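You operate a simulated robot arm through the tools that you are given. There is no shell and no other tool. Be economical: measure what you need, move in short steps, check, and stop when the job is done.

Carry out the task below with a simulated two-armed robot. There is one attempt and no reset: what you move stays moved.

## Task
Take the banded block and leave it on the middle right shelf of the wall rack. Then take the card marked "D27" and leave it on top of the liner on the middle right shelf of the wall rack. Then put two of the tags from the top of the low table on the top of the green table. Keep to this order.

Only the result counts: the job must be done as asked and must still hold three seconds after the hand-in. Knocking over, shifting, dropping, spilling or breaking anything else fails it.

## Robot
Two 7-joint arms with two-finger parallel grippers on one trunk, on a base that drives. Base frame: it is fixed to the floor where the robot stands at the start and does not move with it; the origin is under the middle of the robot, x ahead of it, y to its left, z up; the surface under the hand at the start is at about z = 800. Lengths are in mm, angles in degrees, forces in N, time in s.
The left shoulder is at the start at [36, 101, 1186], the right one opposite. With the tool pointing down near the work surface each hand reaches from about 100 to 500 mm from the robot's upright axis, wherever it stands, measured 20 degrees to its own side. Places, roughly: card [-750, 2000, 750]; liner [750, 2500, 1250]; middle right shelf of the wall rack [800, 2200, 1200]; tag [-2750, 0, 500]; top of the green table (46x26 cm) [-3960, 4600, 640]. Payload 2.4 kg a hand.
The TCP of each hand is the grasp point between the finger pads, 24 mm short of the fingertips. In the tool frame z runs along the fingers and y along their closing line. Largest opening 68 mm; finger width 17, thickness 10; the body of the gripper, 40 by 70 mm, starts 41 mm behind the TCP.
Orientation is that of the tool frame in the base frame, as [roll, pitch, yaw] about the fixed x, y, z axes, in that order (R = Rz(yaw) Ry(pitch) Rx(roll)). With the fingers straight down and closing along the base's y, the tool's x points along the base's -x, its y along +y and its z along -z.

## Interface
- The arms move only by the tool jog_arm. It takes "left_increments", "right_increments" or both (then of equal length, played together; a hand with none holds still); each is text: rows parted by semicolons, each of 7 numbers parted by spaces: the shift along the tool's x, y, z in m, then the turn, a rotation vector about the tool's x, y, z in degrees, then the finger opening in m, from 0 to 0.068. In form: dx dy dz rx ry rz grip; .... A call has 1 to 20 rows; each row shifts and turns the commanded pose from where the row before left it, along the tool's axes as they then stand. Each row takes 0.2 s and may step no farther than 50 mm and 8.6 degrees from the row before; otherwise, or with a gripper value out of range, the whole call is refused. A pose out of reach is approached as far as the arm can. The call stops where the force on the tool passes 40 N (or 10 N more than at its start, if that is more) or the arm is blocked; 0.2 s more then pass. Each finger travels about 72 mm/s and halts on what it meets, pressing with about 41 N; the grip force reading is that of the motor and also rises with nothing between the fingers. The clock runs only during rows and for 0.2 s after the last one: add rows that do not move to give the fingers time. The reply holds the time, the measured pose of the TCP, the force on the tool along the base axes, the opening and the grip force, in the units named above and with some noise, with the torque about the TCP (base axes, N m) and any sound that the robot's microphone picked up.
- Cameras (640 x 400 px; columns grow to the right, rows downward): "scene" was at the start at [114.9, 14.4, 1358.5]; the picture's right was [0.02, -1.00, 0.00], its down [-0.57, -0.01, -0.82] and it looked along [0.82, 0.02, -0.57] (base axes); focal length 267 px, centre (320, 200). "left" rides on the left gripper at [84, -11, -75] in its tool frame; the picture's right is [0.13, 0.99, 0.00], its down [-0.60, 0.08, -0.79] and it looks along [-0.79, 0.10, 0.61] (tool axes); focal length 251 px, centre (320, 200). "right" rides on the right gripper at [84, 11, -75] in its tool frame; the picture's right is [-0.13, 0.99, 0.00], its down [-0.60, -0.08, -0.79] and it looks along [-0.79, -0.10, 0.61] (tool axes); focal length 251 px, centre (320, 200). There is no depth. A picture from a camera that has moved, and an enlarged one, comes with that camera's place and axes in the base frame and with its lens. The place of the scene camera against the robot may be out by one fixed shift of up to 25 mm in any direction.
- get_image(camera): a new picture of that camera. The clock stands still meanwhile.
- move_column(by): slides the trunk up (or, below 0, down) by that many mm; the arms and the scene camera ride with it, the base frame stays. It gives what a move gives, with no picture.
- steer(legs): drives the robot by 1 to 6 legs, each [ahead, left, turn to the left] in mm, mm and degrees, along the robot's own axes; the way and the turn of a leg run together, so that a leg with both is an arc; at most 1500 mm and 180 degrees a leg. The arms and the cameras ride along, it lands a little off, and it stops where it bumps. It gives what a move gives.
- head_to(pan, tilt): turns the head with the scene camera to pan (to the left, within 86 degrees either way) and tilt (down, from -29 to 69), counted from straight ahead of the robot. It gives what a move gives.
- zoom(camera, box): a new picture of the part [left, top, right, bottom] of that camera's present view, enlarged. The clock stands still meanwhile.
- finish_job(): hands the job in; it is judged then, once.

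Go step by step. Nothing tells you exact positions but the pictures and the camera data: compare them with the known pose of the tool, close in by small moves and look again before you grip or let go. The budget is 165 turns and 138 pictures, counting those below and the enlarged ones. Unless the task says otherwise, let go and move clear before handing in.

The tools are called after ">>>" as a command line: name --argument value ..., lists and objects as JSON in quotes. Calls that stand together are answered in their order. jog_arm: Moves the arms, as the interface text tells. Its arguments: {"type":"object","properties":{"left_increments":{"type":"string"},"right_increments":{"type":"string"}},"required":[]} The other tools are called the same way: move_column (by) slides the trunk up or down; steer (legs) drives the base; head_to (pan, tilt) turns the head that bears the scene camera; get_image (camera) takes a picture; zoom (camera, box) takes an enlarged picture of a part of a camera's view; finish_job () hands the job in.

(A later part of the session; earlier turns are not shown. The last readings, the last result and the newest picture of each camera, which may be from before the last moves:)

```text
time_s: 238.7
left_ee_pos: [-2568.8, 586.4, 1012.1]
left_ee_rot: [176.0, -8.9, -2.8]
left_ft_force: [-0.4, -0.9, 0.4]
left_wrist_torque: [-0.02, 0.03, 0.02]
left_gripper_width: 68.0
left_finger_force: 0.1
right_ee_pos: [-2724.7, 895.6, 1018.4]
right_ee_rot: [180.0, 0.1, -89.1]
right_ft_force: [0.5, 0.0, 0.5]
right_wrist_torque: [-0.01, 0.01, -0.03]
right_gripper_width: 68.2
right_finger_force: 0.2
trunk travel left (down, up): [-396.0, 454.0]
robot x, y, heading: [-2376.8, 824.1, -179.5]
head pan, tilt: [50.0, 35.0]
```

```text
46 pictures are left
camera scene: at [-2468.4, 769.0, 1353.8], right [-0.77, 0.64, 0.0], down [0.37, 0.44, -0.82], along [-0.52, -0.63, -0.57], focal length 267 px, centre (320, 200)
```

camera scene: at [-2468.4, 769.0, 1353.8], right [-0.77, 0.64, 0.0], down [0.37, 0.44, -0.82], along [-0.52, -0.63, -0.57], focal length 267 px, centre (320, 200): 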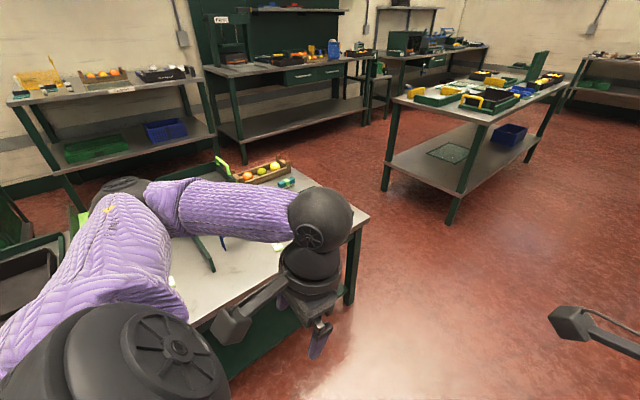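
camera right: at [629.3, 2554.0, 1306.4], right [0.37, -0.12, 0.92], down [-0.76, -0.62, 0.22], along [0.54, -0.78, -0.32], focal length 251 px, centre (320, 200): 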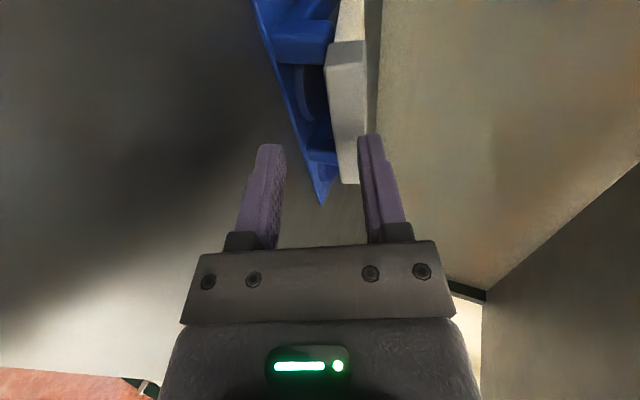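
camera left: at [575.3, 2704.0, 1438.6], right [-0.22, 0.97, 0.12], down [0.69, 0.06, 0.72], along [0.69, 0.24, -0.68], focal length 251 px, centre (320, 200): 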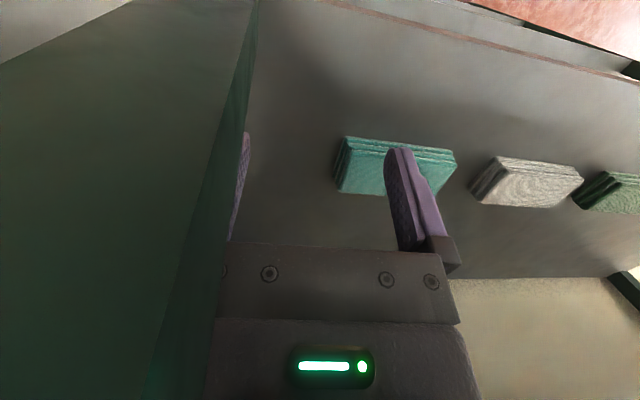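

The low table lies under my left arm. I move on, turn to face it and look down on its top.

>>> steer --legs '[[350, 0, 0], [0, 0, 89.5]]'

>>> head_to --pan 0 --tilt 42

>>> get_image --camera "scene"

```text
time_s: 244.8
left_ee_pos: [-2484.2, 628.7, 1012.1]
left_ee_rot: [175.9, -8.9, 87.2]
left_ft_force: [0.1, 0.1, 0.1]
left_wrist_torque: [0.0, -0.01, -0.02]
left_gripper_width: 68.2
left_finger_force: 0.1
right_ee_pos: [-2793.4, 472.7, 1018.9]
right_ee_rot: [180.0, 0.1, 1.0]
right_ft_force: [1.0, -0.2, -0.1]
right_wrist_torque: [-0.02, 0.05, 0.02]
right_gripper_width: 68.0
right_finger_force: 0.0
trunk travel left (down, up): [-396.0, 454.0]
robot x, y, heading: [-2723.9, 823.3, -89.5]
head pan, tilt: [50.0, 35.0]
```

```text
time_s: 246.0
left_ee_pos: [-2486.2, 629.5, 1012.8]
left_ee_rot: [175.9, -8.9, 87.2]
left_ft_force: [0.7, 0.9, 0.1]
left_wrist_torque: [-0.02, -0.01, 0.03]
left_gripper_width: 68.0
left_finger_force: 0.0
right_ee_pos: [-2794.5, 472.1, 1019.5]
right_ee_rot: [179.9, 0.1, 0.8]
right_ft_force: [-1.1, 0.2, 0.4]
right_wrist_torque: [0.0, 0.02, 0.0]
right_gripper_width: 68.2
right_finger_force: 0.1
trunk travel left (down, up): [-396.0, 454.0]
robot x, y, heading: [-2721.7, 826.1, -89.5]
head pan, tilt: [0.0, 42.0]
```

```text
45 pictures are left
camera scene: at [-2727.8, 719.0, 1343.3], right [-1.0, -0.01, 0.0], down [-0.01, 0.67, -0.74], along [0.01, -0.74, -0.67], focal length 267 px, centre (320, 200)
```

scene: 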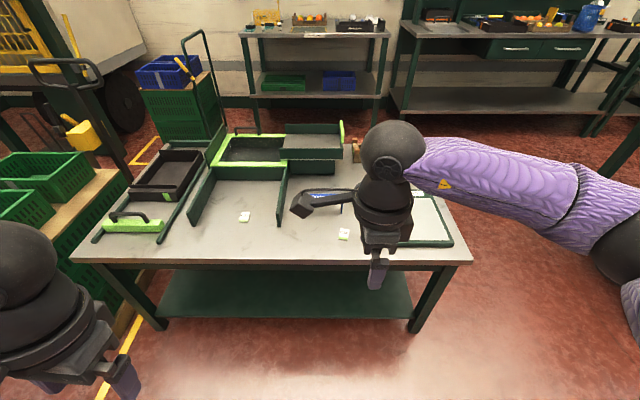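

I see small pale tags on the near half of the low table. I enlarge.

>>> zoom --camera "scene" --box '[200, 130, 460, 270]'

```text
2.46 times, centred on (330, 200) of scene
camera zoom: at [-2727.8, 719.0, 1343.3], right [-1.0, -0.01, 0.0], down [-0.01, 0.67, -0.74], along [0.01, -0.74, -0.67], focal length 658 px, centre (295, 200)
```

zoom: 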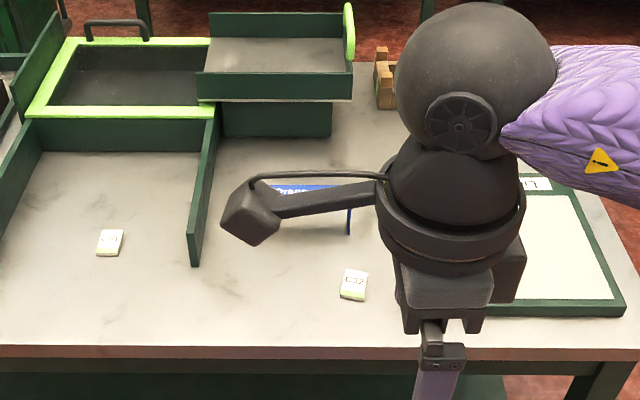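

Two tags are visible, near [-2386, -87] and [-2802, 5], each about 45 mm in size. I drive up to the table and lower the trunk.

>>> steer --legs '[[430, 0, -0.5]]'

>>> move_column --by -280

>>> get_image --camera "right"

>>> get_image --camera "scene"

```text
time_s: 248.6
left_ee_pos: [-2487.0, 195.5, 1010.8]
left_ee_rot: [176.1, -8.9, 86.6]
left_ft_force: [-0.1, 0.0, -0.4]
left_wrist_torque: [-0.03, 0.02, 0.02]
left_gripper_width: 67.8
left_finger_force: 0.0
right_ee_pos: [-2797.2, 42.5, 1018.9]
right_ee_rot: [-180.0, 0.2, 0.3]
right_ft_force: [-0.3, -0.2, -0.2]
right_wrist_torque: [0.03, 0.0, 0.0]
right_gripper_width: 68.0
right_finger_force: 0.0
trunk travel left (down, up): [-396.0, 454.0]
robot x, y, heading: [-2724.2, 392.2, -89.9]
head pan, tilt: [0.0, 42.0]
```

```text
time_s: 251.4
left_ee_pos: [-2485.9, 184.1, 701.8]
left_ee_rot: [176.6, -19.9, 86.5]
left_ft_force: [0.0, -0.3, 0.5]
left_wrist_torque: [-0.04, -0.01, -0.01]
left_gripper_width: 68.1
left_finger_force: 0.0
right_ee_pos: [-2796.9, 41.7, 739.7]
right_ee_rot: [179.9, 0.0, 0.2]
right_ft_force: [-0.4, 0.1, 0.2]
right_wrist_torque: [-0.02, 0.0, 0.0]
right_gripper_width: 68.2
right_finger_force: 0.1
trunk travel left (down, up): [-116.0, 734.0]
robot x, y, heading: [-2722.8, 389.7, -90.3]
head pan, tilt: [0.0, 42.0]
```

```text
43 pictures are left
camera right: at [-2713.2, 30.4, 814.4], right [-0.12, -0.99, 0.0], down [-0.6, 0.08, 0.79], along [-0.79, 0.1, -0.61], focal length 251 px, centre (320, 200)
```

right: 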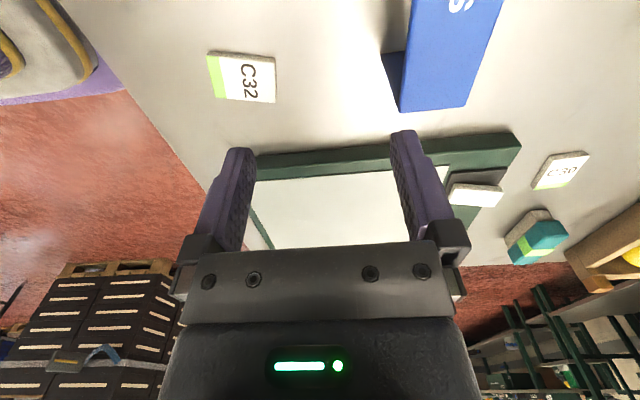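

```text
42 pictures are left
camera scene: at [-2728.4, 222.8, 1058.6], right [-1.0, 0.0, 0.0], down [0.0, 0.67, -0.74], along [0.0, -0.74, -0.67], focal length 267 px, centre (320, 200)
```

scene: 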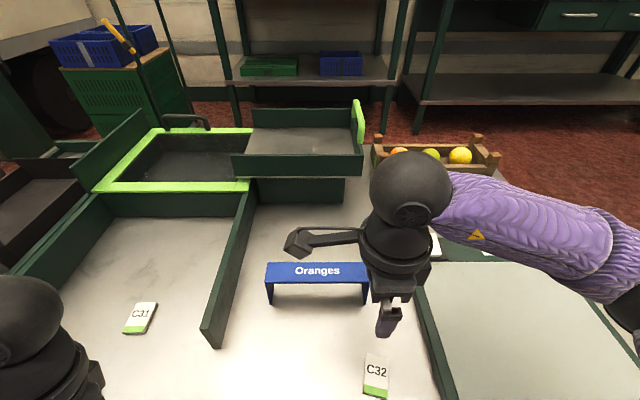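

The tags are C30, C31 and C32; comparing cameras puts this table top near z = 610 and C32 near [-2800, 100], 36 by 53 mm. I turn the right hand so it closes across the 36 mm side.

>>> jog_arm --right_increments "0 0 0 0 0 -8.5 0.068; 0 0 0 0 0 -8.5 0.068; 0 0 0 0 0 -8.5 0.068; 0 0 0 0 0 -8.5 0.068; 0 0 0 0 0 -8.5 0.068; 0 0 0 0 0 -8.5 0.068; 0 0 0 0 0 -8.5 0.068; 0 0 0 0 0 -8.5 0.068; 0 0 0 0 0 -8.5 0.068; 0 0 0 0 0 -8.5 0.068; 0 0 0 0 0 -4.8 0.068; 0 0 0 0 0 0 0.068; 0 0 0 0 0 0 0.068"

>>> get_image --camera "right"

```text
time_s: 254.2
left_ee_pos: [-2486.5, 184.2, 702.0]
left_ee_rot: [176.5, -19.9, 86.5]
left_ft_force: [-0.5, -0.6, -0.4]
left_wrist_torque: [0.08, 0.0, -0.01]
left_gripper_width: 68.0
left_finger_force: 0.2
right_ee_pos: [-2796.7, 42.9, 738.3]
right_ee_rot: [-179.9, 0.0, 90.2]
right_ft_force: [0.1, 0.0, 0.5]
right_wrist_torque: [-0.02, -0.02, 0.03]
right_gripper_width: 68.1
right_finger_force: 0.0
trunk travel left (down, up): [-116.0, 734.0]
robot x, y, heading: [-2718.3, 393.4, -90.4]
head pan, tilt: [0.0, 42.0]
```

```text
41 pictures are left
camera right: at [-2786.7, 125.0, 814.1], right [0.99, -0.13, 0.0], down [-0.08, -0.6, 0.79], along [-0.1, -0.79, -0.61], focal length 251 px, centre (320, 200)
```

right: 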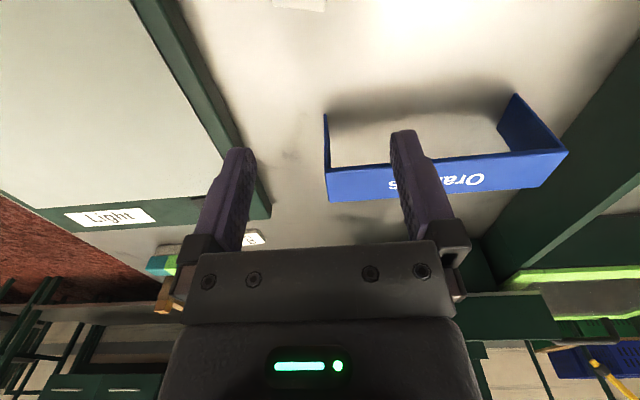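

C32 is at the upper edge of the hand's view. I draw the hand back toward me to see it.

>>> jog_arm --right_increments "0.04 0 0 0 0 0 0.068; 0.04 0 0 0 0 0 0.068; 0.03 0 0 0 0 0 0.068; 0 0 0 0 0 0 0.068; 0 0 0 0 0 0 0.068"

>>> get_image --camera "right"

```text
time_s: 255.4
left_ee_pos: [-2486.7, 183.3, 701.5]
left_ee_rot: [176.7, -20.0, 86.5]
left_ft_force: [-0.1, 0.4, -0.6]
left_wrist_torque: [-0.01, -0.01, 0.0]
left_gripper_width: 68.1
left_finger_force: 0.1
right_ee_pos: [-2789.6, 140.7, 740.1]
right_ee_rot: [-179.9, 0.0, 90.2]
right_ft_force: [0.4, -0.4, 0.4]
right_wrist_torque: [0.04, -0.01, 0.01]
right_gripper_width: 67.9
right_finger_force: 0.0
right hand out of reach, approached as far as the arm can: row 3
trunk travel left (down, up): [-116.0, 734.0]
robot x, y, heading: [-2721.8, 392.5, -90.6]
head pan, tilt: [0.0, 42.0]
```

```text
40 pictures are left
camera right: at [-2779.6, 223.3, 815.3], right [0.99, -0.13, 0.0], down [-0.08, -0.6, 0.79], along [-0.1, -0.79, -0.61], focal length 251 px, centre (320, 200)
```

right: 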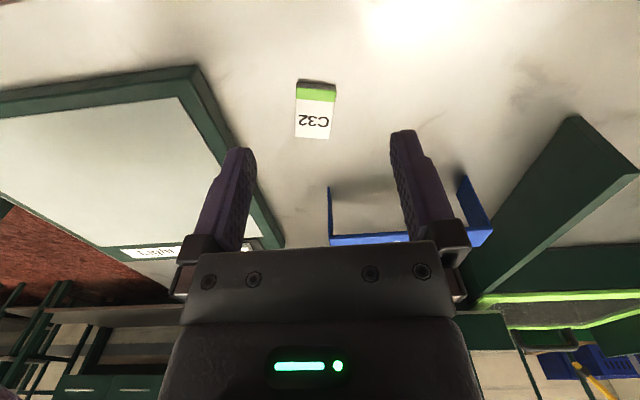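

C32 is centred at about [-2800, 100] with its top near z = 622. I move over it and lower to just above.

>>> jog_arm --right_increments "-0.0264 -0.002 0.02 0 0 0 0.068; -0.026 -0.002 0.03 0 0 0 0.068; 0 0 0.03 0 0 0 0.068; 0 0 0.012 0 0 0 0.068; 0 0 0 0 0 0 0.068; 0 0 0 0 0 0 0.068"

>>> get_image --camera "right"

>>> get_image --camera "scene"

```text
time_s: 256.9
left_ee_pos: [-2487.6, 183.9, 701.4]
left_ee_rot: [176.5, -19.9, 86.5]
left_ft_force: [-0.4, -0.3, -0.3]
left_wrist_torque: [0.02, 0.0, 0.01]
left_gripper_width: 68.1
left_finger_force: 0.0
right_ee_pos: [-2795.3, 87.4, 647.1]
right_ee_rot: [-179.9, 0.0, 90.1]
right_ft_force: [0.0, -1.0, 0.5]
right_wrist_torque: [0.02, 0.03, 0.0]
right_gripper_width: 68.0
right_finger_force: 0.0
trunk travel left (down, up): [-116.0, 734.0]
robot x, y, heading: [-2724.7, 388.1, -90.1]
head pan, tilt: [0.0, 42.0]
```

```text
39 pictures are left
camera right: at [-2784.1, 170.8, 722.5], right [0.99, -0.13, 0.0], down [-0.08, -0.6, 0.79], along [-0.1, -0.79, -0.61], focal length 251 px, centre (320, 200)
```

right: 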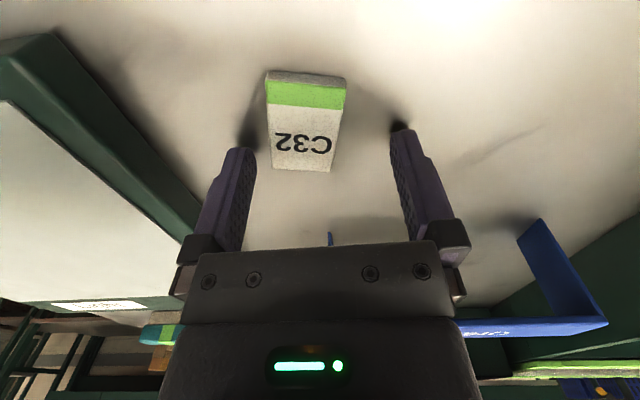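

```text
38 pictures are left
camera scene: at [-2728.4, 222.8, 1058.5], right [-1.0, 0.0, 0.0], down [0.0, 0.67, -0.74], along [0.0, -0.74, -0.67], focal length 267 px, centre (320, 200)
```

scene: 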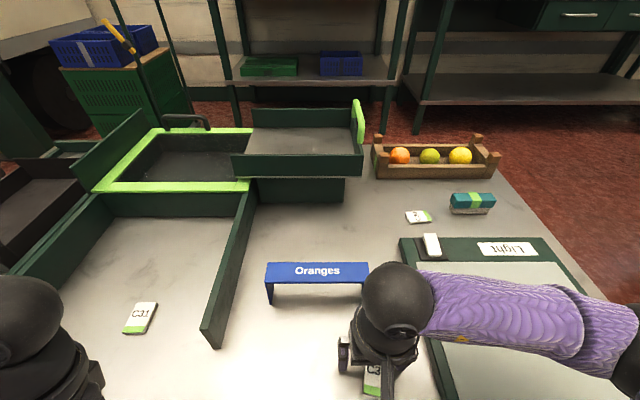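

The fingers straddle C32; I centre by 13 mm in y and 5 mm in x, lower until near the table and close.

>>> jog_arm --right_increments "0.013 -0.005 0 0 0 0 0.068; 0 0 0.004 0 0 0 0.068; 0 0 0.003 0 0 0 0.068; 0 0 0.003 0 0 0 0.068; 0 0 0 0 0 0 0.068"

>>> get_image --camera "right"

```text
time_s: 257.6
left_ee_pos: [-2487.9, 184.7, 701.4]
left_ee_rot: [176.6, -19.8, 86.4]
left_ft_force: [-1.0, 0.1, -0.6]
left_wrist_torque: [0.01, 0.03, -0.03]
left_gripper_width: 67.8
left_finger_force: 0.0
right_ee_pos: [-2799.7, 100.3, 645.5]
right_ee_rot: [180.0, 0.5, 90.1]
right_ft_force: [-2.7, 9.1, 30.4]
right_wrist_torque: [0.43, 0.77, -0.27]
right_gripper_width: 68.1
right_finger_force: 0.1
trunk travel left (down, up): [-116.0, 734.0]
robot x, y, heading: [-2724.5, 390.4, -90.2]
head pan, tilt: [0.0, 42.0]
stopped in row 3 (right hand): the force on the tool passed its limit at 49 N (the readings are from after the stop); the commanded pose is now the measured one
```

```text
37 pictures are left
camera right: at [-2789.4, 184.6, 718.7], right [0.99, -0.13, 0.0], down [-0.08, -0.6, 0.8], along [-0.1, -0.79, -0.6], focal length 251 px, centre (320, 200)
```

right: 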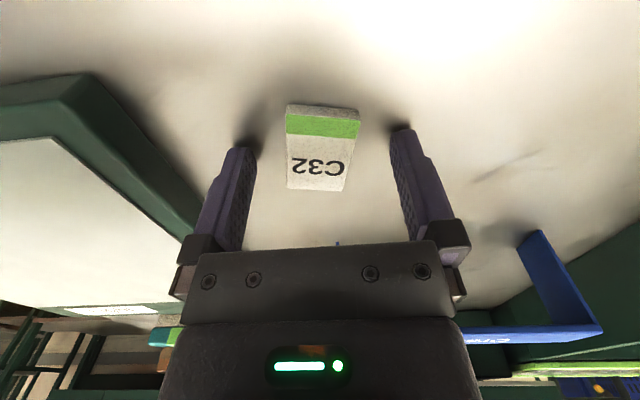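

The tips touched the table at TCP z ≈ 645. I raise 2 mm, shift 6 mm, and close on the tag.

>>> jog_arm --right_increments "0 0 -0.002 0 0 0 0.068; 0.006 0.002 0 0 0 0 0.068; 0 0 0 0 0 0 0.05; 0 0 0 0 0 0 0.03; 0 0 0 0 0 0 0.02; 0 0 0 0 0 0 0.02; 0 0 0 0 0 0 0.02"

>>> get_image --camera "right"

```text
time_s: 259.2
left_ee_pos: [-2487.4, 183.7, 702.3]
left_ee_rot: [176.6, -19.9, 86.6]
left_ft_force: [0.2, 0.6, 0.2]
left_wrist_torque: [0.0, -0.01, 0.01]
left_gripper_width: 68.0
left_finger_force: 0.1
right_ee_pos: [-2798.3, 105.6, 644.4]
right_ee_rot: [-180.0, 0.1, 90.0]
right_ft_force: [-0.4, -0.3, 0.2]
right_wrist_torque: [0.05, -0.03, -0.04]
right_gripper_width: 30.3
right_finger_force: 41.4
trunk travel left (down, up): [-116.0, 734.0]
robot x, y, heading: [-2721.2, 391.1, -90.2]
head pan, tilt: [0.0, 42.0]
```

```text
36 pictures are left
camera right: at [-2787.4, 189.7, 719.4], right [0.99, -0.13, 0.0], down [-0.08, -0.6, 0.8], along [-0.1, -0.79, -0.6], focal length 251 px, centre (320, 200)
```

right: 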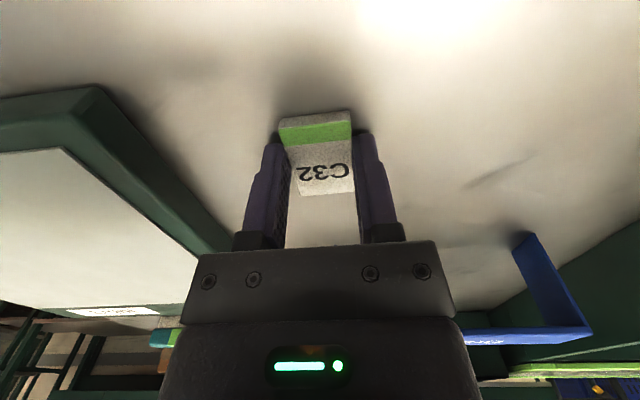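

C32 is gripped. I lift it 100 mm and check, then free the left arm's pose for C31.

>>> jog_arm --right_increments "0 0 -0.01 0 0 0 0.02; 0 0 -0.03 0 0 0 0.02; 0 0 -0.03 0 0 0 0.02; 0 0 -0.04 0 0 0 0.02; 0 0 0 0 0 0 0.02"

>>> get_image --camera "right"

>>> get_image --camera "left"

```text
time_s: 260.4
left_ee_pos: [-2487.3, 183.7, 701.2]
left_ee_rot: [176.6, -19.8, 86.5]
left_ft_force: [0.0, -1.0, 0.0]
left_wrist_torque: [-0.03, 0.01, -0.01]
left_gripper_width: 68.0
left_finger_force: 0.1
right_ee_pos: [-2797.6, 105.5, 754.2]
right_ee_rot: [180.0, 0.3, 90.2]
right_ft_force: [0.3, 0.8, -0.3]
right_wrist_torque: [0.02, 0.0, 0.0]
right_gripper_width: 30.4
right_finger_force: 40.7
trunk travel left (down, up): [-116.0, 734.0]
robot x, y, heading: [-2723.5, 390.6, -90.2]
head pan, tilt: [0.0, 42.0]
```

```text
35 pictures are left
camera right: at [-2787.3, 189.7, 829.2], right [0.99, -0.13, 0.0], down [-0.08, -0.6, 0.8], along [-0.1, -0.79, -0.6], focal length 251 px, centre (320, 200)
```

right: 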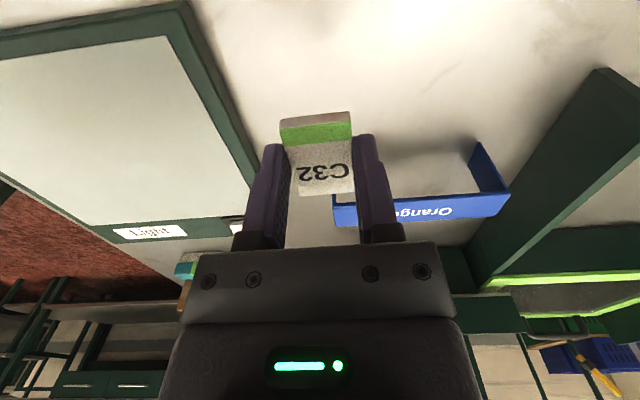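

```text
34 pictures are left
camera left: at [-2498.9, 238.1, 800.0], right [0.99, 0.04, 0.1], down [-0.02, -0.84, 0.54], along [0.11, -0.54, -0.83], focal length 251 px, centre (320, 200)
```

left: 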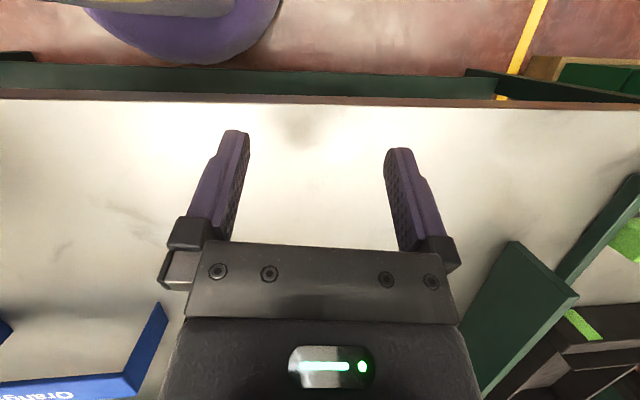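

C31 is near [-2439, 31]. I raise and straighten the left hand, then strafe 130 mm left to bring it in line.

>>> jog_arm --left_increments "-0.03 0 -0.03 0 0 0 0.068; -0.03 0 -0.03 0 0 0 0.068; -0.03 0 -0.01 0 0 0 0.068; -0.02 0 0 0 0 0 0.068; 0 0 0 0 0 0 0.068; 0 0 0 0 0 0 0.068"

>>> steer --legs '[[0, 130, 0.2]]'

>>> get_image --camera "left"

```text
time_s: 261.9
left_ee_pos: [-2498.6, 56.7, 730.9]
left_ee_rot: [176.6, -19.9, 86.5]
left_ft_force: [0.3, -0.4, -1.0]
left_wrist_torque: [-0.01, -0.04, -0.01]
left_gripper_width: 68.0
left_finger_force: 0.1
right_ee_pos: [-2798.2, 106.2, 753.9]
right_ee_rot: [180.0, 0.3, 90.1]
right_ft_force: [-0.1, 0.7, -0.3]
right_wrist_torque: [0.0, -0.02, -0.01]
right_gripper_width: 30.3
right_finger_force: 41.1
trunk travel left (down, up): [-116.0, 734.0]
robot x, y, heading: [-2722.1, 390.0, -90.2]
head pan, tilt: [0.0, 42.0]
```

```text
time_s: 263.1
left_ee_pos: [-2367.7, 57.0, 730.3]
left_ee_rot: [176.6, -19.9, 86.7]
left_ft_force: [0.1, 0.1, 0.0]
left_wrist_torque: [0.0, -0.01, -0.06]
left_gripper_width: 68.2
left_finger_force: 0.1
right_ee_pos: [-2666.1, 105.9, 754.3]
right_ee_rot: [-180.0, 0.2, 90.3]
right_ft_force: [0.6, 0.0, -0.4]
right_wrist_torque: [0.0, 0.0, 0.02]
right_gripper_width: 30.4
right_finger_force: 41.1
trunk travel left (down, up): [-116.0, 734.0]
robot x, y, heading: [-2593.4, 395.1, -90.2]
head pan, tilt: [0.0, 42.0]
```

```text
33 pictures are left
camera left: at [-2379.9, 111.6, 828.6], right [0.99, 0.04, 0.1], down [-0.02, -0.84, 0.54], along [0.11, -0.54, -0.83], focal length 251 px, centre (320, 200)
```

left: 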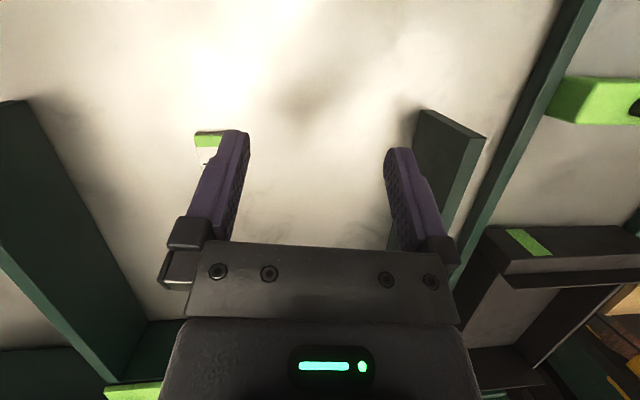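

C31 is to the left of the left hand. I level the left tool and shift it over the tag.

>>> jog_arm --left_increments "0 -0.025 0 1.1 -6.6 -1.1 0.068; 0 -0.025 0 1.1 -6.6 -1.1 0.068; 0 -0.025 0 1.1 -6.6 -1.1 0.068; 0.015 0 0 0 0 0 0.068; 0 0 0 0 0 0 0.068; 0 0 0 0 0 0 0.068"

>>> get_image --camera "left"

```text
time_s: 264.5
left_ee_pos: [-2443.0, 76.1, 727.7]
left_ee_rot: [179.5, 0.1, 89.4]
left_ft_force: [0.5, 0.5, 0.4]
left_wrist_torque: [-0.01, 0.04, -0.01]
left_gripper_width: 68.2
left_finger_force: 0.0
right_ee_pos: [-2667.7, 105.8, 754.0]
right_ee_rot: [180.0, 0.3, 90.5]
right_ft_force: [-1.2, -0.2, -0.3]
right_wrist_torque: [-0.03, -0.02, 0.03]
right_gripper_width: 30.2
right_finger_force: 41.2
trunk travel left (down, up): [-116.0, 734.0]
robot x, y, heading: [-2592.8, 390.9, -89.9]
head pan, tilt: [0.0, 42.0]
```

```text
32 pictures are left
camera left: at [-2453.4, 160.6, 802.0], right [0.99, 0.12, 0.01], down [0.07, -0.6, 0.79], along [0.1, -0.79, -0.61], focal length 251 px, centre (320, 200)
```

left: 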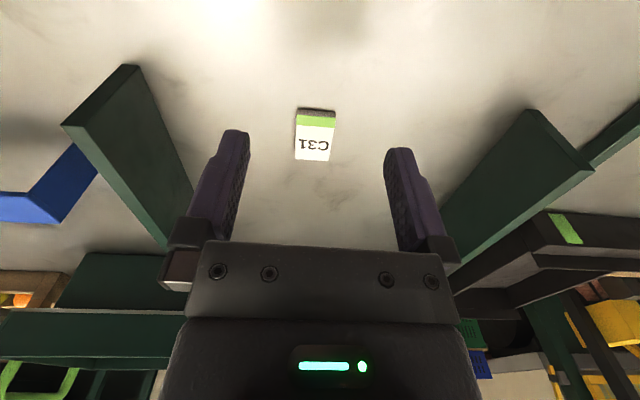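

C31 is centred at about [-2439, 26]. I move over it, lower to TCP z ≈ 650 and look.

>>> jog_arm --left_increments "-0.025 0.0018 0.02 0 0 0 0.068; -0.025 0.0018 0.03 0 0 0 0.068; 0 0 0.02 0 0 0 0.068; 0 0 0.008 0 0 0 0.068; 0 0 0 0 0 0 0.068; 0 0 0 0 0 0 0.068"

>>> get_image --camera "left"

```text
time_s: 265.9
left_ee_pos: [-2439.0, 26.0, 647.4]
left_ee_rot: [179.6, 0.0, 89.3]
left_ft_force: [0.7, 0.8, 0.0]
left_wrist_torque: [0.0, -0.01, -0.01]
left_gripper_width: 67.9
left_finger_force: 0.0
right_ee_pos: [-2667.2, 105.7, 754.3]
right_ee_rot: [180.0, 0.3, 90.2]
right_ft_force: [0.2, -0.1, 0.2]
right_wrist_torque: [0.03, 0.01, 0.01]
right_gripper_width: 30.6
right_finger_force: 41.1
trunk travel left (down, up): [-116.0, 734.0]
robot x, y, heading: [-2591.9, 388.5, -89.9]
head pan, tilt: [0.0, 42.0]
```

```text
31 pictures are left
camera left: at [-2449.2, 110.1, 724.0], right [0.99, 0.12, 0.01], down [0.06, -0.61, 0.79], along [0.1, -0.79, -0.61], focal length 251 px, centre (320, 200)
```

left: 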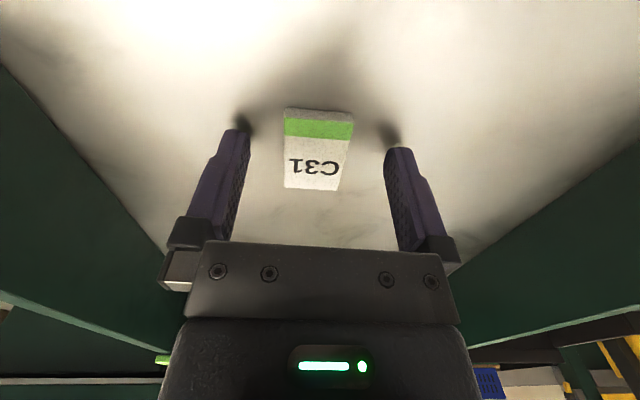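

C31 lies centrally between the fingers. I lower 2 mm, close and lift.

>>> jog_arm --left_increments "0 0 0.002 0 0 0 0.068; 0 0 0 0 0 0 0.05; 0 0 0 0 0 0 0.03; 0 0 0 0 0 0 0.02; 0 0 0 0 0 0 0.02; 0 0 0 0 0 0 0.02; 0 0 -0.01 0 0 0 0.02; 0 0 -0.03 0 0 0 0.02; 0 0 -0.03 0 0 0 0.02; 0 0 -0.03 0 0 0 0.02; 0 0 0 0 0 0 0.02"

>>> get_image --camera "left"

```text
time_s: 268.3
left_ee_pos: [-2440.6, 25.6, 747.6]
left_ee_rot: [179.4, 0.0, 89.3]
left_ft_force: [0.4, 0.2, -0.2]
left_wrist_torque: [0.01, 0.01, 0.01]
left_gripper_width: 30.4
left_finger_force: 41.1
right_ee_pos: [-2665.7, 105.9, 754.3]
right_ee_rot: [-180.0, 0.3, 90.4]
right_ft_force: [-0.2, -0.5, 0.3]
right_wrist_torque: [0.03, 0.04, -0.04]
right_gripper_width: 30.4
right_finger_force: 40.9
trunk travel left (down, up): [-116.0, 734.0]
robot x, y, heading: [-2590.4, 390.2, -90.0]
head pan, tilt: [0.0, 42.0]
```

```text
30 pictures are left
camera left: at [-2451.0, 110.9, 823.3], right [0.99, 0.12, 0.01], down [0.06, -0.61, 0.79], along [0.1, -0.79, -0.61], focal length 251 px, centre (320, 200)
```

left: 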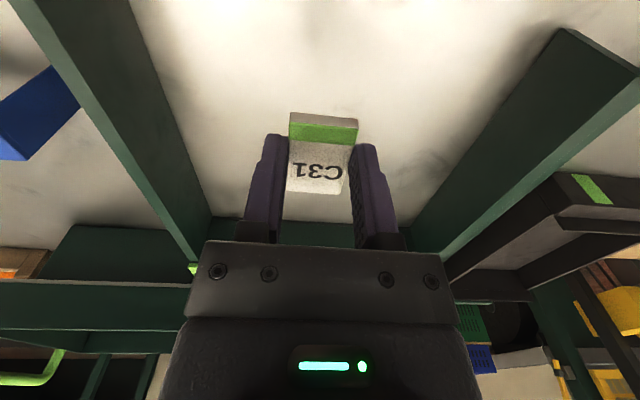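

Both tags are held. I raise the trunk, back away from the table, turn round and look for the way to the green table.

>>> move_column --by 250

>>> steer --legs '[[-550, 0, 0], [0, 0, -135]]'

>>> head_to --pan 0 --tilt 12

>>> get_image --camera "scene"

```text
time_s: 270.9
left_ee_pos: [-2440.5, 26.2, 996.9]
left_ee_rot: [179.5, 0.0, 89.3]
left_ft_force: [0.4, 0.1, 0.7]
left_wrist_torque: [0.0, 0.0, 0.01]
left_gripper_width: 30.5
left_finger_force: 41.1
right_ee_pos: [-2666.4, 105.9, 1002.7]
right_ee_rot: [-180.0, 0.2, 90.3]
right_ft_force: [0.0, 0.0, -0.3]
right_wrist_torque: [-0.02, 0.01, 0.01]
right_gripper_width: 30.2
right_finger_force: 41.0
trunk travel left (down, up): [-366.0, 484.0]
robot x, y, heading: [-2595.1, 389.9, -90.1]
head pan, tilt: [0.0, 42.0]
```

```text
time_s: 279.6
left_ee_pos: [-2956.8, 1085.3, 997.3]
left_ee_rot: [179.5, 0.1, -46.2]
left_ft_force: [0.8, 0.4, 0.2]
left_wrist_torque: [-0.02, -0.01, 0.0]
left_gripper_width: 30.5
left_finger_force: 41.1
right_ee_pos: [-2739.8, 1187.9, 1004.1]
right_ee_rot: [-179.9, 0.4, -45.2]
right_ft_force: [-0.1, 0.2, 0.6]
right_wrist_torque: [0.0, 0.0, -0.03]
right_gripper_width: 30.4
right_finger_force: 41.3
trunk travel left (down, up): [-366.0, 484.0]
robot x, y, heading: [-2592.1, 930.8, 134.3]
head pan, tilt: [0.0, 42.0]
```

```text
time_s: 280.6
left_ee_pos: [-2957.6, 1086.3, 996.6]
left_ee_rot: [179.5, 0.0, -46.2]
left_ft_force: [0.1, -0.3, -0.5]
left_wrist_torque: [-0.01, -0.04, 0.0]
left_gripper_width: 30.3
left_finger_force: 41.7
right_ee_pos: [-2740.6, 1188.5, 1003.9]
right_ee_rot: [-179.9, 0.3, -45.2]
right_ft_force: [-0.5, 1.0, -0.4]
right_wrist_torque: [0.0, 0.03, -0.05]
right_gripper_width: 30.6
right_finger_force: 40.9
trunk travel left (down, up): [-366.0, 484.0]
robot x, y, heading: [-2591.3, 932.4, 134.7]
head pan, tilt: [0.0, 12.0]
```

```text
29 pictures are left
camera scene: at [-2688.8, 1037.9, 1360.4], right [0.71, 0.7, 0.0], down [0.15, -0.15, -0.98], along [-0.69, 0.7, -0.21], focal length 267 px, centre (320, 200)
```

scene: 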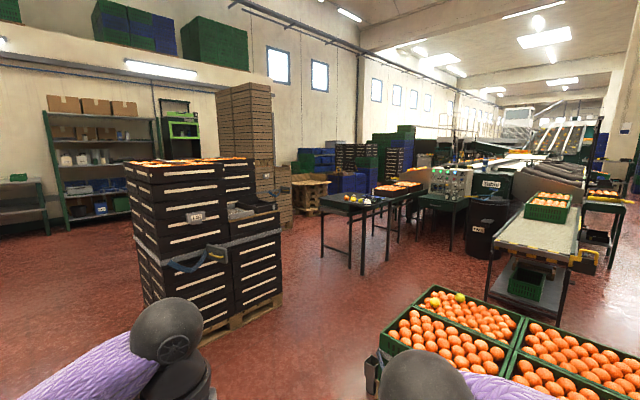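

The green table should be about 24° right of centre, some 3.9 m away. I enlarge that region.

>>> zoom --camera "scene" --box '[310, 140, 530, 290]'

```text
2.67 times, centred on (420, 215) of scene
camera zoom: at [-2688.8, 1037.9, 1360.4], right [0.71, 0.7, 0.0], down [0.15, -0.15, -0.98], along [-0.69, 0.7, -0.21], focal length 713 px, centre (53, 160)
```

zoom: 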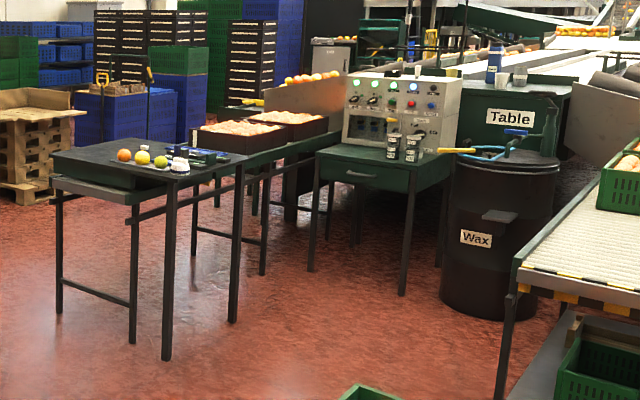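

The green table is the one with the drawer, its control box at the back and cups on top; its front edge runs along x at y ≈ 4470. I take the lane at x ≈ -3680 between the fruit table and the conveyor.

>>> steer --legs '[[0, 0, -44.7], [0, 1090, 0], [1500, 0, 0]]'

>>> get_image --camera "scene"

```text
time_s: 295.2
left_ee_pos: [-3834.4, 2790.1, 997.3]
left_ee_rot: [179.5, -0.1, -90.5]
left_ft_force: [-0.1, 0.4, -0.3]
left_wrist_torque: [0.0, 0.02, -0.05]
left_gripper_width: 30.3
left_finger_force: 41.2
right_ee_pos: [-3606.3, 2710.3, 1003.6]
right_ee_rot: [-180.0, 0.4, -89.7]
right_ft_force: [0.1, -0.1, 0.0]
right_wrist_torque: [0.02, 0.01, -0.03]
right_gripper_width: 30.3
right_finger_force: 41.4
trunk travel left (down, up): [-366.0, 484.0]
robot x, y, heading: [-3679.5, 2426.1, 90.0]
head pan, tilt: [0.0, 12.0]
```

```text
27 pictures are left
camera scene: at [-3684.6, 2567.5, 1360.4], right [1.0, 0.0, 0.0], down [0.0, -0.21, -0.98], along [0.0, 0.98, -0.21], focal length 267 px, centre (320, 200)
```

scene: 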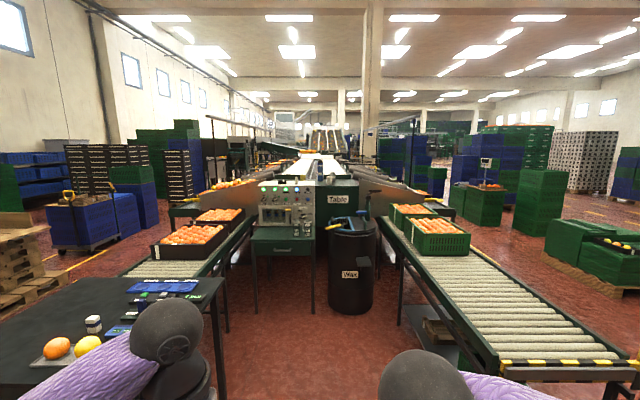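

The lane is clear up to the green table. I go on to y ≈ 3990, shift left a little and look down at its top.

>>> steer --legs '[[1300, 0, 0], [250, 190, 0]]'

>>> head_to --pan 5 --tilt 42

>>> get_image --camera "scene"

```text
time_s: 303.5
left_ee_pos: [-4021.3, 4363.1, 996.9]
left_ee_rot: [179.5, 0.0, -90.9]
left_ft_force: [-0.3, 0.5, -1.1]
left_wrist_torque: [0.01, 0.03, -0.01]
left_gripper_width: 30.4
left_finger_force: 40.7
right_ee_pos: [-3792.9, 4282.5, 1004.7]
right_ee_rot: [-179.9, 0.3, -89.8]
right_ft_force: [-1.0, -0.8, -0.4]
right_wrist_torque: [-0.02, -0.01, 0.0]
right_gripper_width: 30.5
right_finger_force: 41.4
trunk travel left (down, up): [-366.0, 484.0]
robot x, y, heading: [-3867.0, 3998.7, 90.0]
head pan, tilt: [0.0, 12.0]
```

```text
time_s: 304.5
left_ee_pos: [-4020.8, 4361.9, 997.2]
left_ee_rot: [179.5, 0.0, -90.8]
left_ft_force: [0.7, 0.0, 0.4]
left_wrist_torque: [0.0, 0.0, 0.0]
left_gripper_width: 30.3
left_finger_force: 40.6
right_ee_pos: [-3792.7, 4282.3, 1003.7]
right_ee_rot: [179.9, 0.3, -89.8]
right_ft_force: [0.4, -0.1, 0.2]
right_wrist_torque: [0.04, -0.03, -0.03]
right_gripper_width: 30.4
right_finger_force: 41.1
trunk travel left (down, up): [-366.0, 484.0]
robot x, y, heading: [-3867.4, 3996.6, 90.0]
head pan, tilt: [5.0, 42.0]
```

```text
26 pictures are left
camera scene: at [-3879.7, 4129.9, 1313.1], right [1.0, 0.09, 0.0], down [0.06, -0.67, -0.74], along [-0.06, 0.74, -0.67], focal length 267 px, centre (320, 200)
```

scene: 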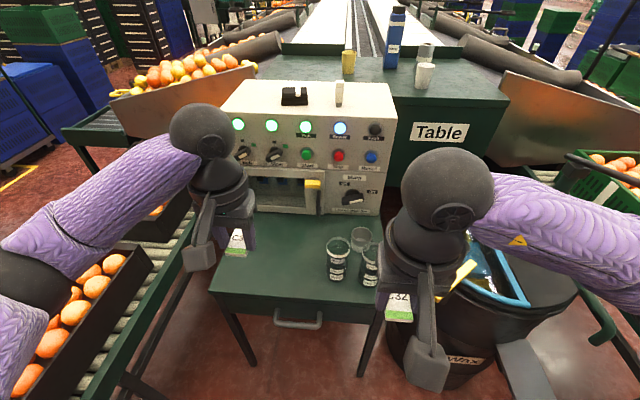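

The green table's left half is free; cups stand at its right half. I drive 130 mm closer and move the left hand over the free area.

>>> steer --legs '[[130, 0, 0]]'

>>> jog_arm --left_increments "-0.02 0.025 0.04 0 0 0 0.02; -0.02 0.022 0.04 0 0 0 0.02; 0 0 0.04 0 0 0 0.02; 0 0 0.04 0 0 0 0.02; 0 0 0.04 0 0 0 0.02; 0 0 0 0 0 0 0.02; 0 0 0 0 0 0 0.02"

>>> get_image --camera "scene"

>>> get_image --camera "left"

```text
time_s: 305.8
left_ee_pos: [-4020.3, 4491.8, 996.7]
left_ee_rot: [179.5, 0.0, -90.7]
left_ft_force: [-0.7, 0.1, 0.3]
left_wrist_torque: [-0.04, 0.01, 0.0]
left_gripper_width: 30.3
left_finger_force: 40.8
right_ee_pos: [-3794.0, 4412.2, 1003.1]
right_ee_rot: [179.9, 0.3, -89.7]
right_ft_force: [-1.1, 1.2, -0.7]
right_wrist_torque: [-0.02, -0.02, 0.04]
right_gripper_width: 30.4
right_finger_force: 41.2
trunk travel left (down, up): [-366.0, 484.0]
robot x, y, heading: [-3863.9, 4130.7, 90.0]
head pan, tilt: [5.0, 42.0]
```

```text
refused: row 1 steps farther than a row can; nothing moved
```

```text
25 pictures are left
camera scene: at [-3879.6, 4259.5, 1313.0], right [1.0, 0.09, 0.0], down [0.06, -0.67, -0.74], along [-0.06, 0.74, -0.67], focal length 267 px, centre (320, 200)
```

scene: 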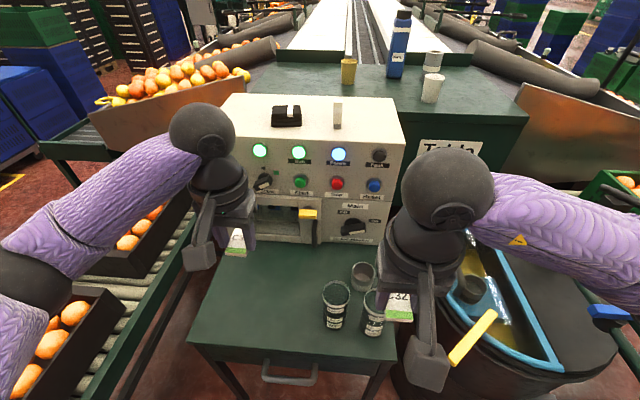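

```text
24 pictures are left
camera left: at [-4009.7, 4407.4, 1071.9], right [-0.99, -0.12, 0.01], down [-0.06, 0.61, 0.79], along [-0.1, 0.79, -0.61], focal length 251 px, centre (320, 200)
```

left: 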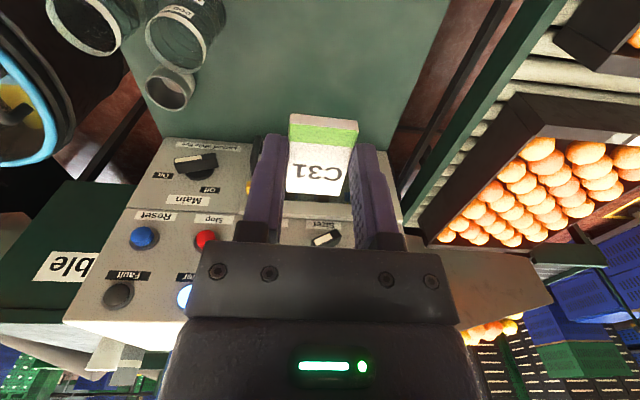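

The tag is held firmly. I repeat the move with smaller rows, toward [-4080, 4560].

>>> jog_arm --left_increments "-0.017 0.015 0.035 0 0 0 0.02; -0.017 0.015 0.035 0 0 0 0.02; -0.017 0.015 0.035 0 0 0 0.02; -0.017 0.015 0.035 0 0 0 0.02; 0 0 0.04 0 0 0 0.02; 0 0 0.04 0 0 0 0.02; 0 0 0.04 0 0 0 0.02; 0 0 0 0 0 0 0.02; 0 0 0 0 0 0 0.02"

>>> get_image --camera "scene"

>>> get_image --camera "left"

```text
time_s: 307.8
left_ee_pos: [-4081.2, 4553.8, 740.6]
left_ee_rot: [179.5, -0.1, -90.8]
left_ft_force: [-0.1, -0.7, 0.7]
left_wrist_torque: [0.03, -0.04, 0.0]
left_gripper_width: 30.4
left_finger_force: 41.1
left hand out of reach, approached as far as the arm can: row 7
right_ee_pos: [-3792.9, 4411.8, 1004.1]
right_ee_rot: [-180.0, 0.4, -89.7]
right_ft_force: [0.2, -0.8, -0.7]
right_wrist_torque: [-0.02, 0.0, -0.01]
right_gripper_width: 30.3
right_finger_force: 40.4
trunk travel left (down, up): [-366.0, 484.0]
robot x, y, heading: [-3868.6, 4130.3, 90.0]
head pan, tilt: [5.0, 42.0]
```

```text
23 pictures are left
camera scene: at [-3879.7, 4259.0, 1313.1], right [1.0, 0.09, 0.0], down [0.06, -0.67, -0.74], along [-0.06, 0.74, -0.67], focal length 267 px, centre (320, 200)
```

scene: 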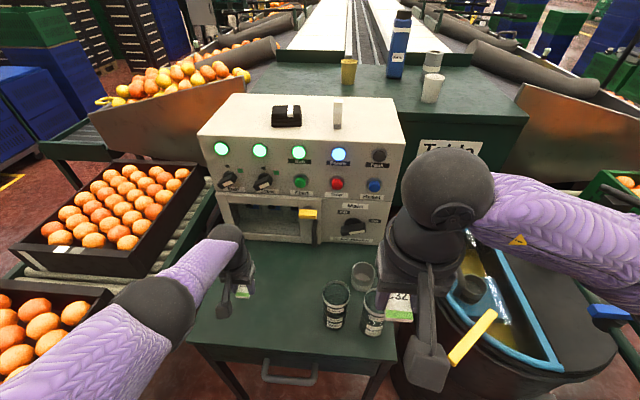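

```text
22 pictures are left
camera left: at [-4070.6, 4469.9, 814.9], right [-0.99, -0.12, 0.01], down [-0.06, 0.6, 0.79], along [-0.1, 0.79, -0.61], focal length 251 px, centre (320, 200)
```

left: 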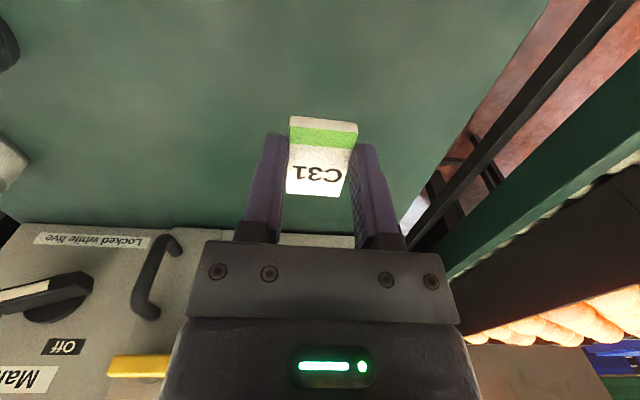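

The tag is over a free patch. The arm is near its lower limit, so I lower by the trunk.

>>> move_column --by -60

>>> get_image --camera "left"

```text
time_s: 308.8
left_ee_pos: [-4079.8, 4554.6, 678.5]
left_ee_rot: [179.6, 0.0, -90.7]
left_ft_force: [0.1, 0.1, -0.1]
left_wrist_torque: [0.01, -0.01, -0.04]
left_gripper_width: 30.4
left_finger_force: 41.2
right_ee_pos: [-3793.5, 4411.4, 945.6]
right_ee_rot: [180.0, 0.3, -89.7]
right_ft_force: [0.6, -0.3, 0.2]
right_wrist_torque: [-0.05, 0.02, 0.02]
right_gripper_width: 30.5
right_finger_force: 41.4
trunk travel left (down, up): [-306.0, 544.0]
robot x, y, heading: [-3863.8, 4127.8, 90.0]
head pan, tilt: [5.0, 42.0]
```

```text
21 pictures are left
camera left: at [-4070.6, 4470.2, 754.7], right [-0.99, -0.12, 0.01], down [-0.06, 0.6, 0.79], along [-0.1, 0.79, -0.61], focal length 251 px, centre (320, 200)
```

left: 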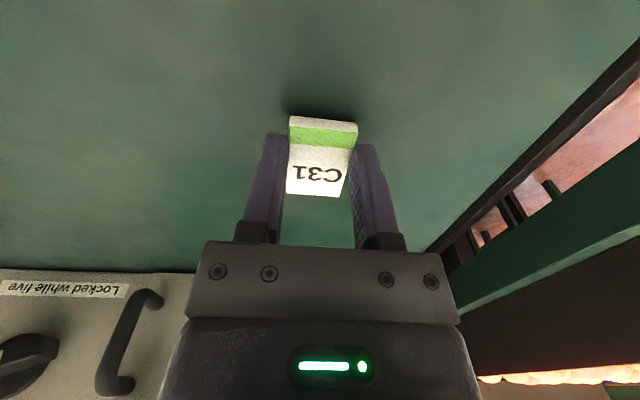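

The shadow shows the tag close above the table. I lower in small steps until contact.

>>> move_column --by -7

>>> move_column --by -4

```text
time_s: 309.3
left_ee_pos: [-4081.0, 4553.8, 672.3]
left_ee_rot: [179.6, 0.0, -90.8]
left_ft_force: [0.2, 0.1, -0.2]
left_wrist_torque: [-0.01, -0.03, 0.02]
left_gripper_width: 30.7
left_finger_force: 41.3
right_ee_pos: [-3792.1, 4411.2, 936.7]
right_ee_rot: [-180.0, 0.3, -89.8]
right_ft_force: [0.4, 0.2, -0.8]
right_wrist_torque: [0.03, 0.01, 0.01]
right_gripper_width: 30.4
right_finger_force: 41.0
trunk travel left (down, up): [-299.0, 550.0]
robot x, y, heading: [-3867.3, 4125.9, 89.9]
head pan, tilt: [5.0, 42.0]
```

```text
time_s: 309.9
left_ee_pos: [-4082.3, 4554.3, 668.9]
left_ee_rot: [179.5, 0.0, -90.7]
left_ft_force: [0.0, 0.4, -0.8]
left_wrist_torque: [-0.02, 0.0, -0.01]
left_gripper_width: 30.5
left_finger_force: 40.8
right_ee_pos: [-3793.0, 4412.2, 932.9]
right_ee_rot: [180.0, 0.2, -89.7]
right_ft_force: [0.2, 0.4, -0.9]
right_wrist_torque: [-0.02, -0.01, 0.0]
right_gripper_width: 30.5
right_finger_force: 41.1
trunk travel left (down, up): [-295.0, 554.0]
robot x, y, heading: [-3864.8, 4124.3, 89.8]
head pan, tilt: [5.0, 42.0]
```

>>> move_column --by -3

>>> move_column --by -3

```text
time_s: 310.4
left_ee_pos: [-4080.8, 4554.2, 666.9]
left_ee_rot: [179.5, 0.1, -90.7]
left_ft_force: [-0.3, 0.1, 2.9]
left_wrist_torque: [0.01, -0.02, 0.01]
left_gripper_width: 30.4
left_finger_force: 40.4
right_ee_pos: [-3793.2, 4411.3, 929.3]
right_ee_rot: [-180.0, 0.3, -89.8]
right_ft_force: [0.0, 0.2, 0.3]
right_wrist_torque: [0.01, 0.01, -0.02]
right_gripper_width: 30.4
right_finger_force: 40.9
trunk travel left (down, up): [-292.0, 558.0]
robot x, y, heading: [-3867.6, 4128.4, 90.1]
head pan, tilt: [5.0, 42.0]
```

```text
time_s: 310.9
left_ee_pos: [-4081.1, 4554.4, 665.9]
left_ee_rot: [179.4, 0.3, -90.6]
left_ft_force: [-1.9, -1.1, 33.1]
left_wrist_torque: [-0.17, 0.04, 0.03]
left_gripper_width: 30.4
left_finger_force: 40.8
right_ee_pos: [-3793.2, 4408.6, 928.0]
right_ee_rot: [-180.0, 0.4, -89.7]
right_ft_force: [-0.2, -0.4, 0.6]
right_wrist_torque: [0.0, -0.02, 0.0]
right_gripper_width: 30.4
right_finger_force: 41.3
trunk travel left (down, up): [-289.0, 560.0]
robot x, y, heading: [-3870.5, 4124.9, 90.1]
head pan, tilt: [5.0, 42.0]
```

The tag is on the table. I ease off 2 mm, open the left fingers, then rise with the trunk.

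>>> move_column --by 2

>>> jog_arm --left_increments "0 0 0 0 0 0 0.034; 0 0 0 0 0 0 0.045; 0 0 0 0 0 0 0.06; 0 0 0 0 0 0 0.06; 0 0 0 0 0 0 0.06"

>>> move_column --by 80

>>> get_image --camera "left"

```text
time_s: 311.4
left_ee_pos: [-4080.6, 4554.4, 666.7]
left_ee_rot: [179.4, 0.2, -90.7]
left_ft_force: [-2.7, 4.5, 21.7]
left_wrist_torque: [0.16, 0.1, 0.04]
left_gripper_width: 30.1
left_finger_force: 41.2
right_ee_pos: [-3793.1, 4411.2, 929.1]
right_ee_rot: [-180.0, 0.3, -89.8]
right_ft_force: [-0.3, 0.3, -0.2]
right_wrist_torque: [-0.01, -0.01, 0.01]
right_gripper_width: 30.3
right_finger_force: 41.2
trunk travel left (down, up): [-291.0, 558.0]
robot x, y, heading: [-3864.9, 4126.7, 89.7]
head pan, tilt: [5.0, 42.0]
```

```text
time_s: 312.6
left_ee_pos: [-4081.4, 4554.3, 664.8]
left_ee_rot: [179.5, 0.1, -90.7]
left_ft_force: [0.2, -0.2, 0.0]
left_wrist_torque: [0.01, 0.04, 0.03]
left_gripper_width: 59.8
left_finger_force: 0.0
right_ee_pos: [-3793.3, 4411.4, 930.2]
right_ee_rot: [179.9, 0.3, -89.6]
right_ft_force: [-0.5, 0.1, -0.4]
right_wrist_torque: [-0.02, 0.01, -0.01]
right_gripper_width: 30.4
right_finger_force: 41.3
trunk travel left (down, up): [-291.0, 558.0]
robot x, y, heading: [-3870.9, 4124.7, 89.7]
head pan, tilt: [5.0, 42.0]
```

```text
time_s: 313.8
left_ee_pos: [-4082.4, 4554.2, 743.7]
left_ee_rot: [179.6, -0.1, -90.7]
left_ft_force: [0.1, -0.4, 0.2]
left_wrist_torque: [0.02, 0.0, -0.01]
left_gripper_width: 60.1
left_finger_force: 0.0
right_ee_pos: [-3793.4, 4411.0, 1008.5]
right_ee_rot: [180.0, 0.3, -89.8]
right_ft_force: [-0.7, -0.1, -0.3]
right_wrist_torque: [0.01, -0.03, -0.05]
right_gripper_width: 30.2
right_finger_force: 41.2
trunk travel left (down, up): [-371.0, 479.0]
robot x, y, heading: [-3866.1, 4126.7, 90.0]
head pan, tilt: [5.0, 42.0]
```

```text
20 pictures are left
camera left: at [-4070.5, 4470.2, 819.4], right [-0.99, -0.12, 0.01], down [-0.06, 0.61, 0.79], along [-0.1, 0.79, -0.61], focal length 251 px, centre (320, 200)
```

left: 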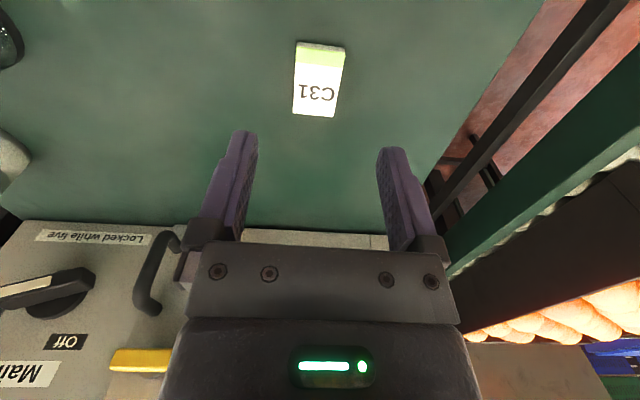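

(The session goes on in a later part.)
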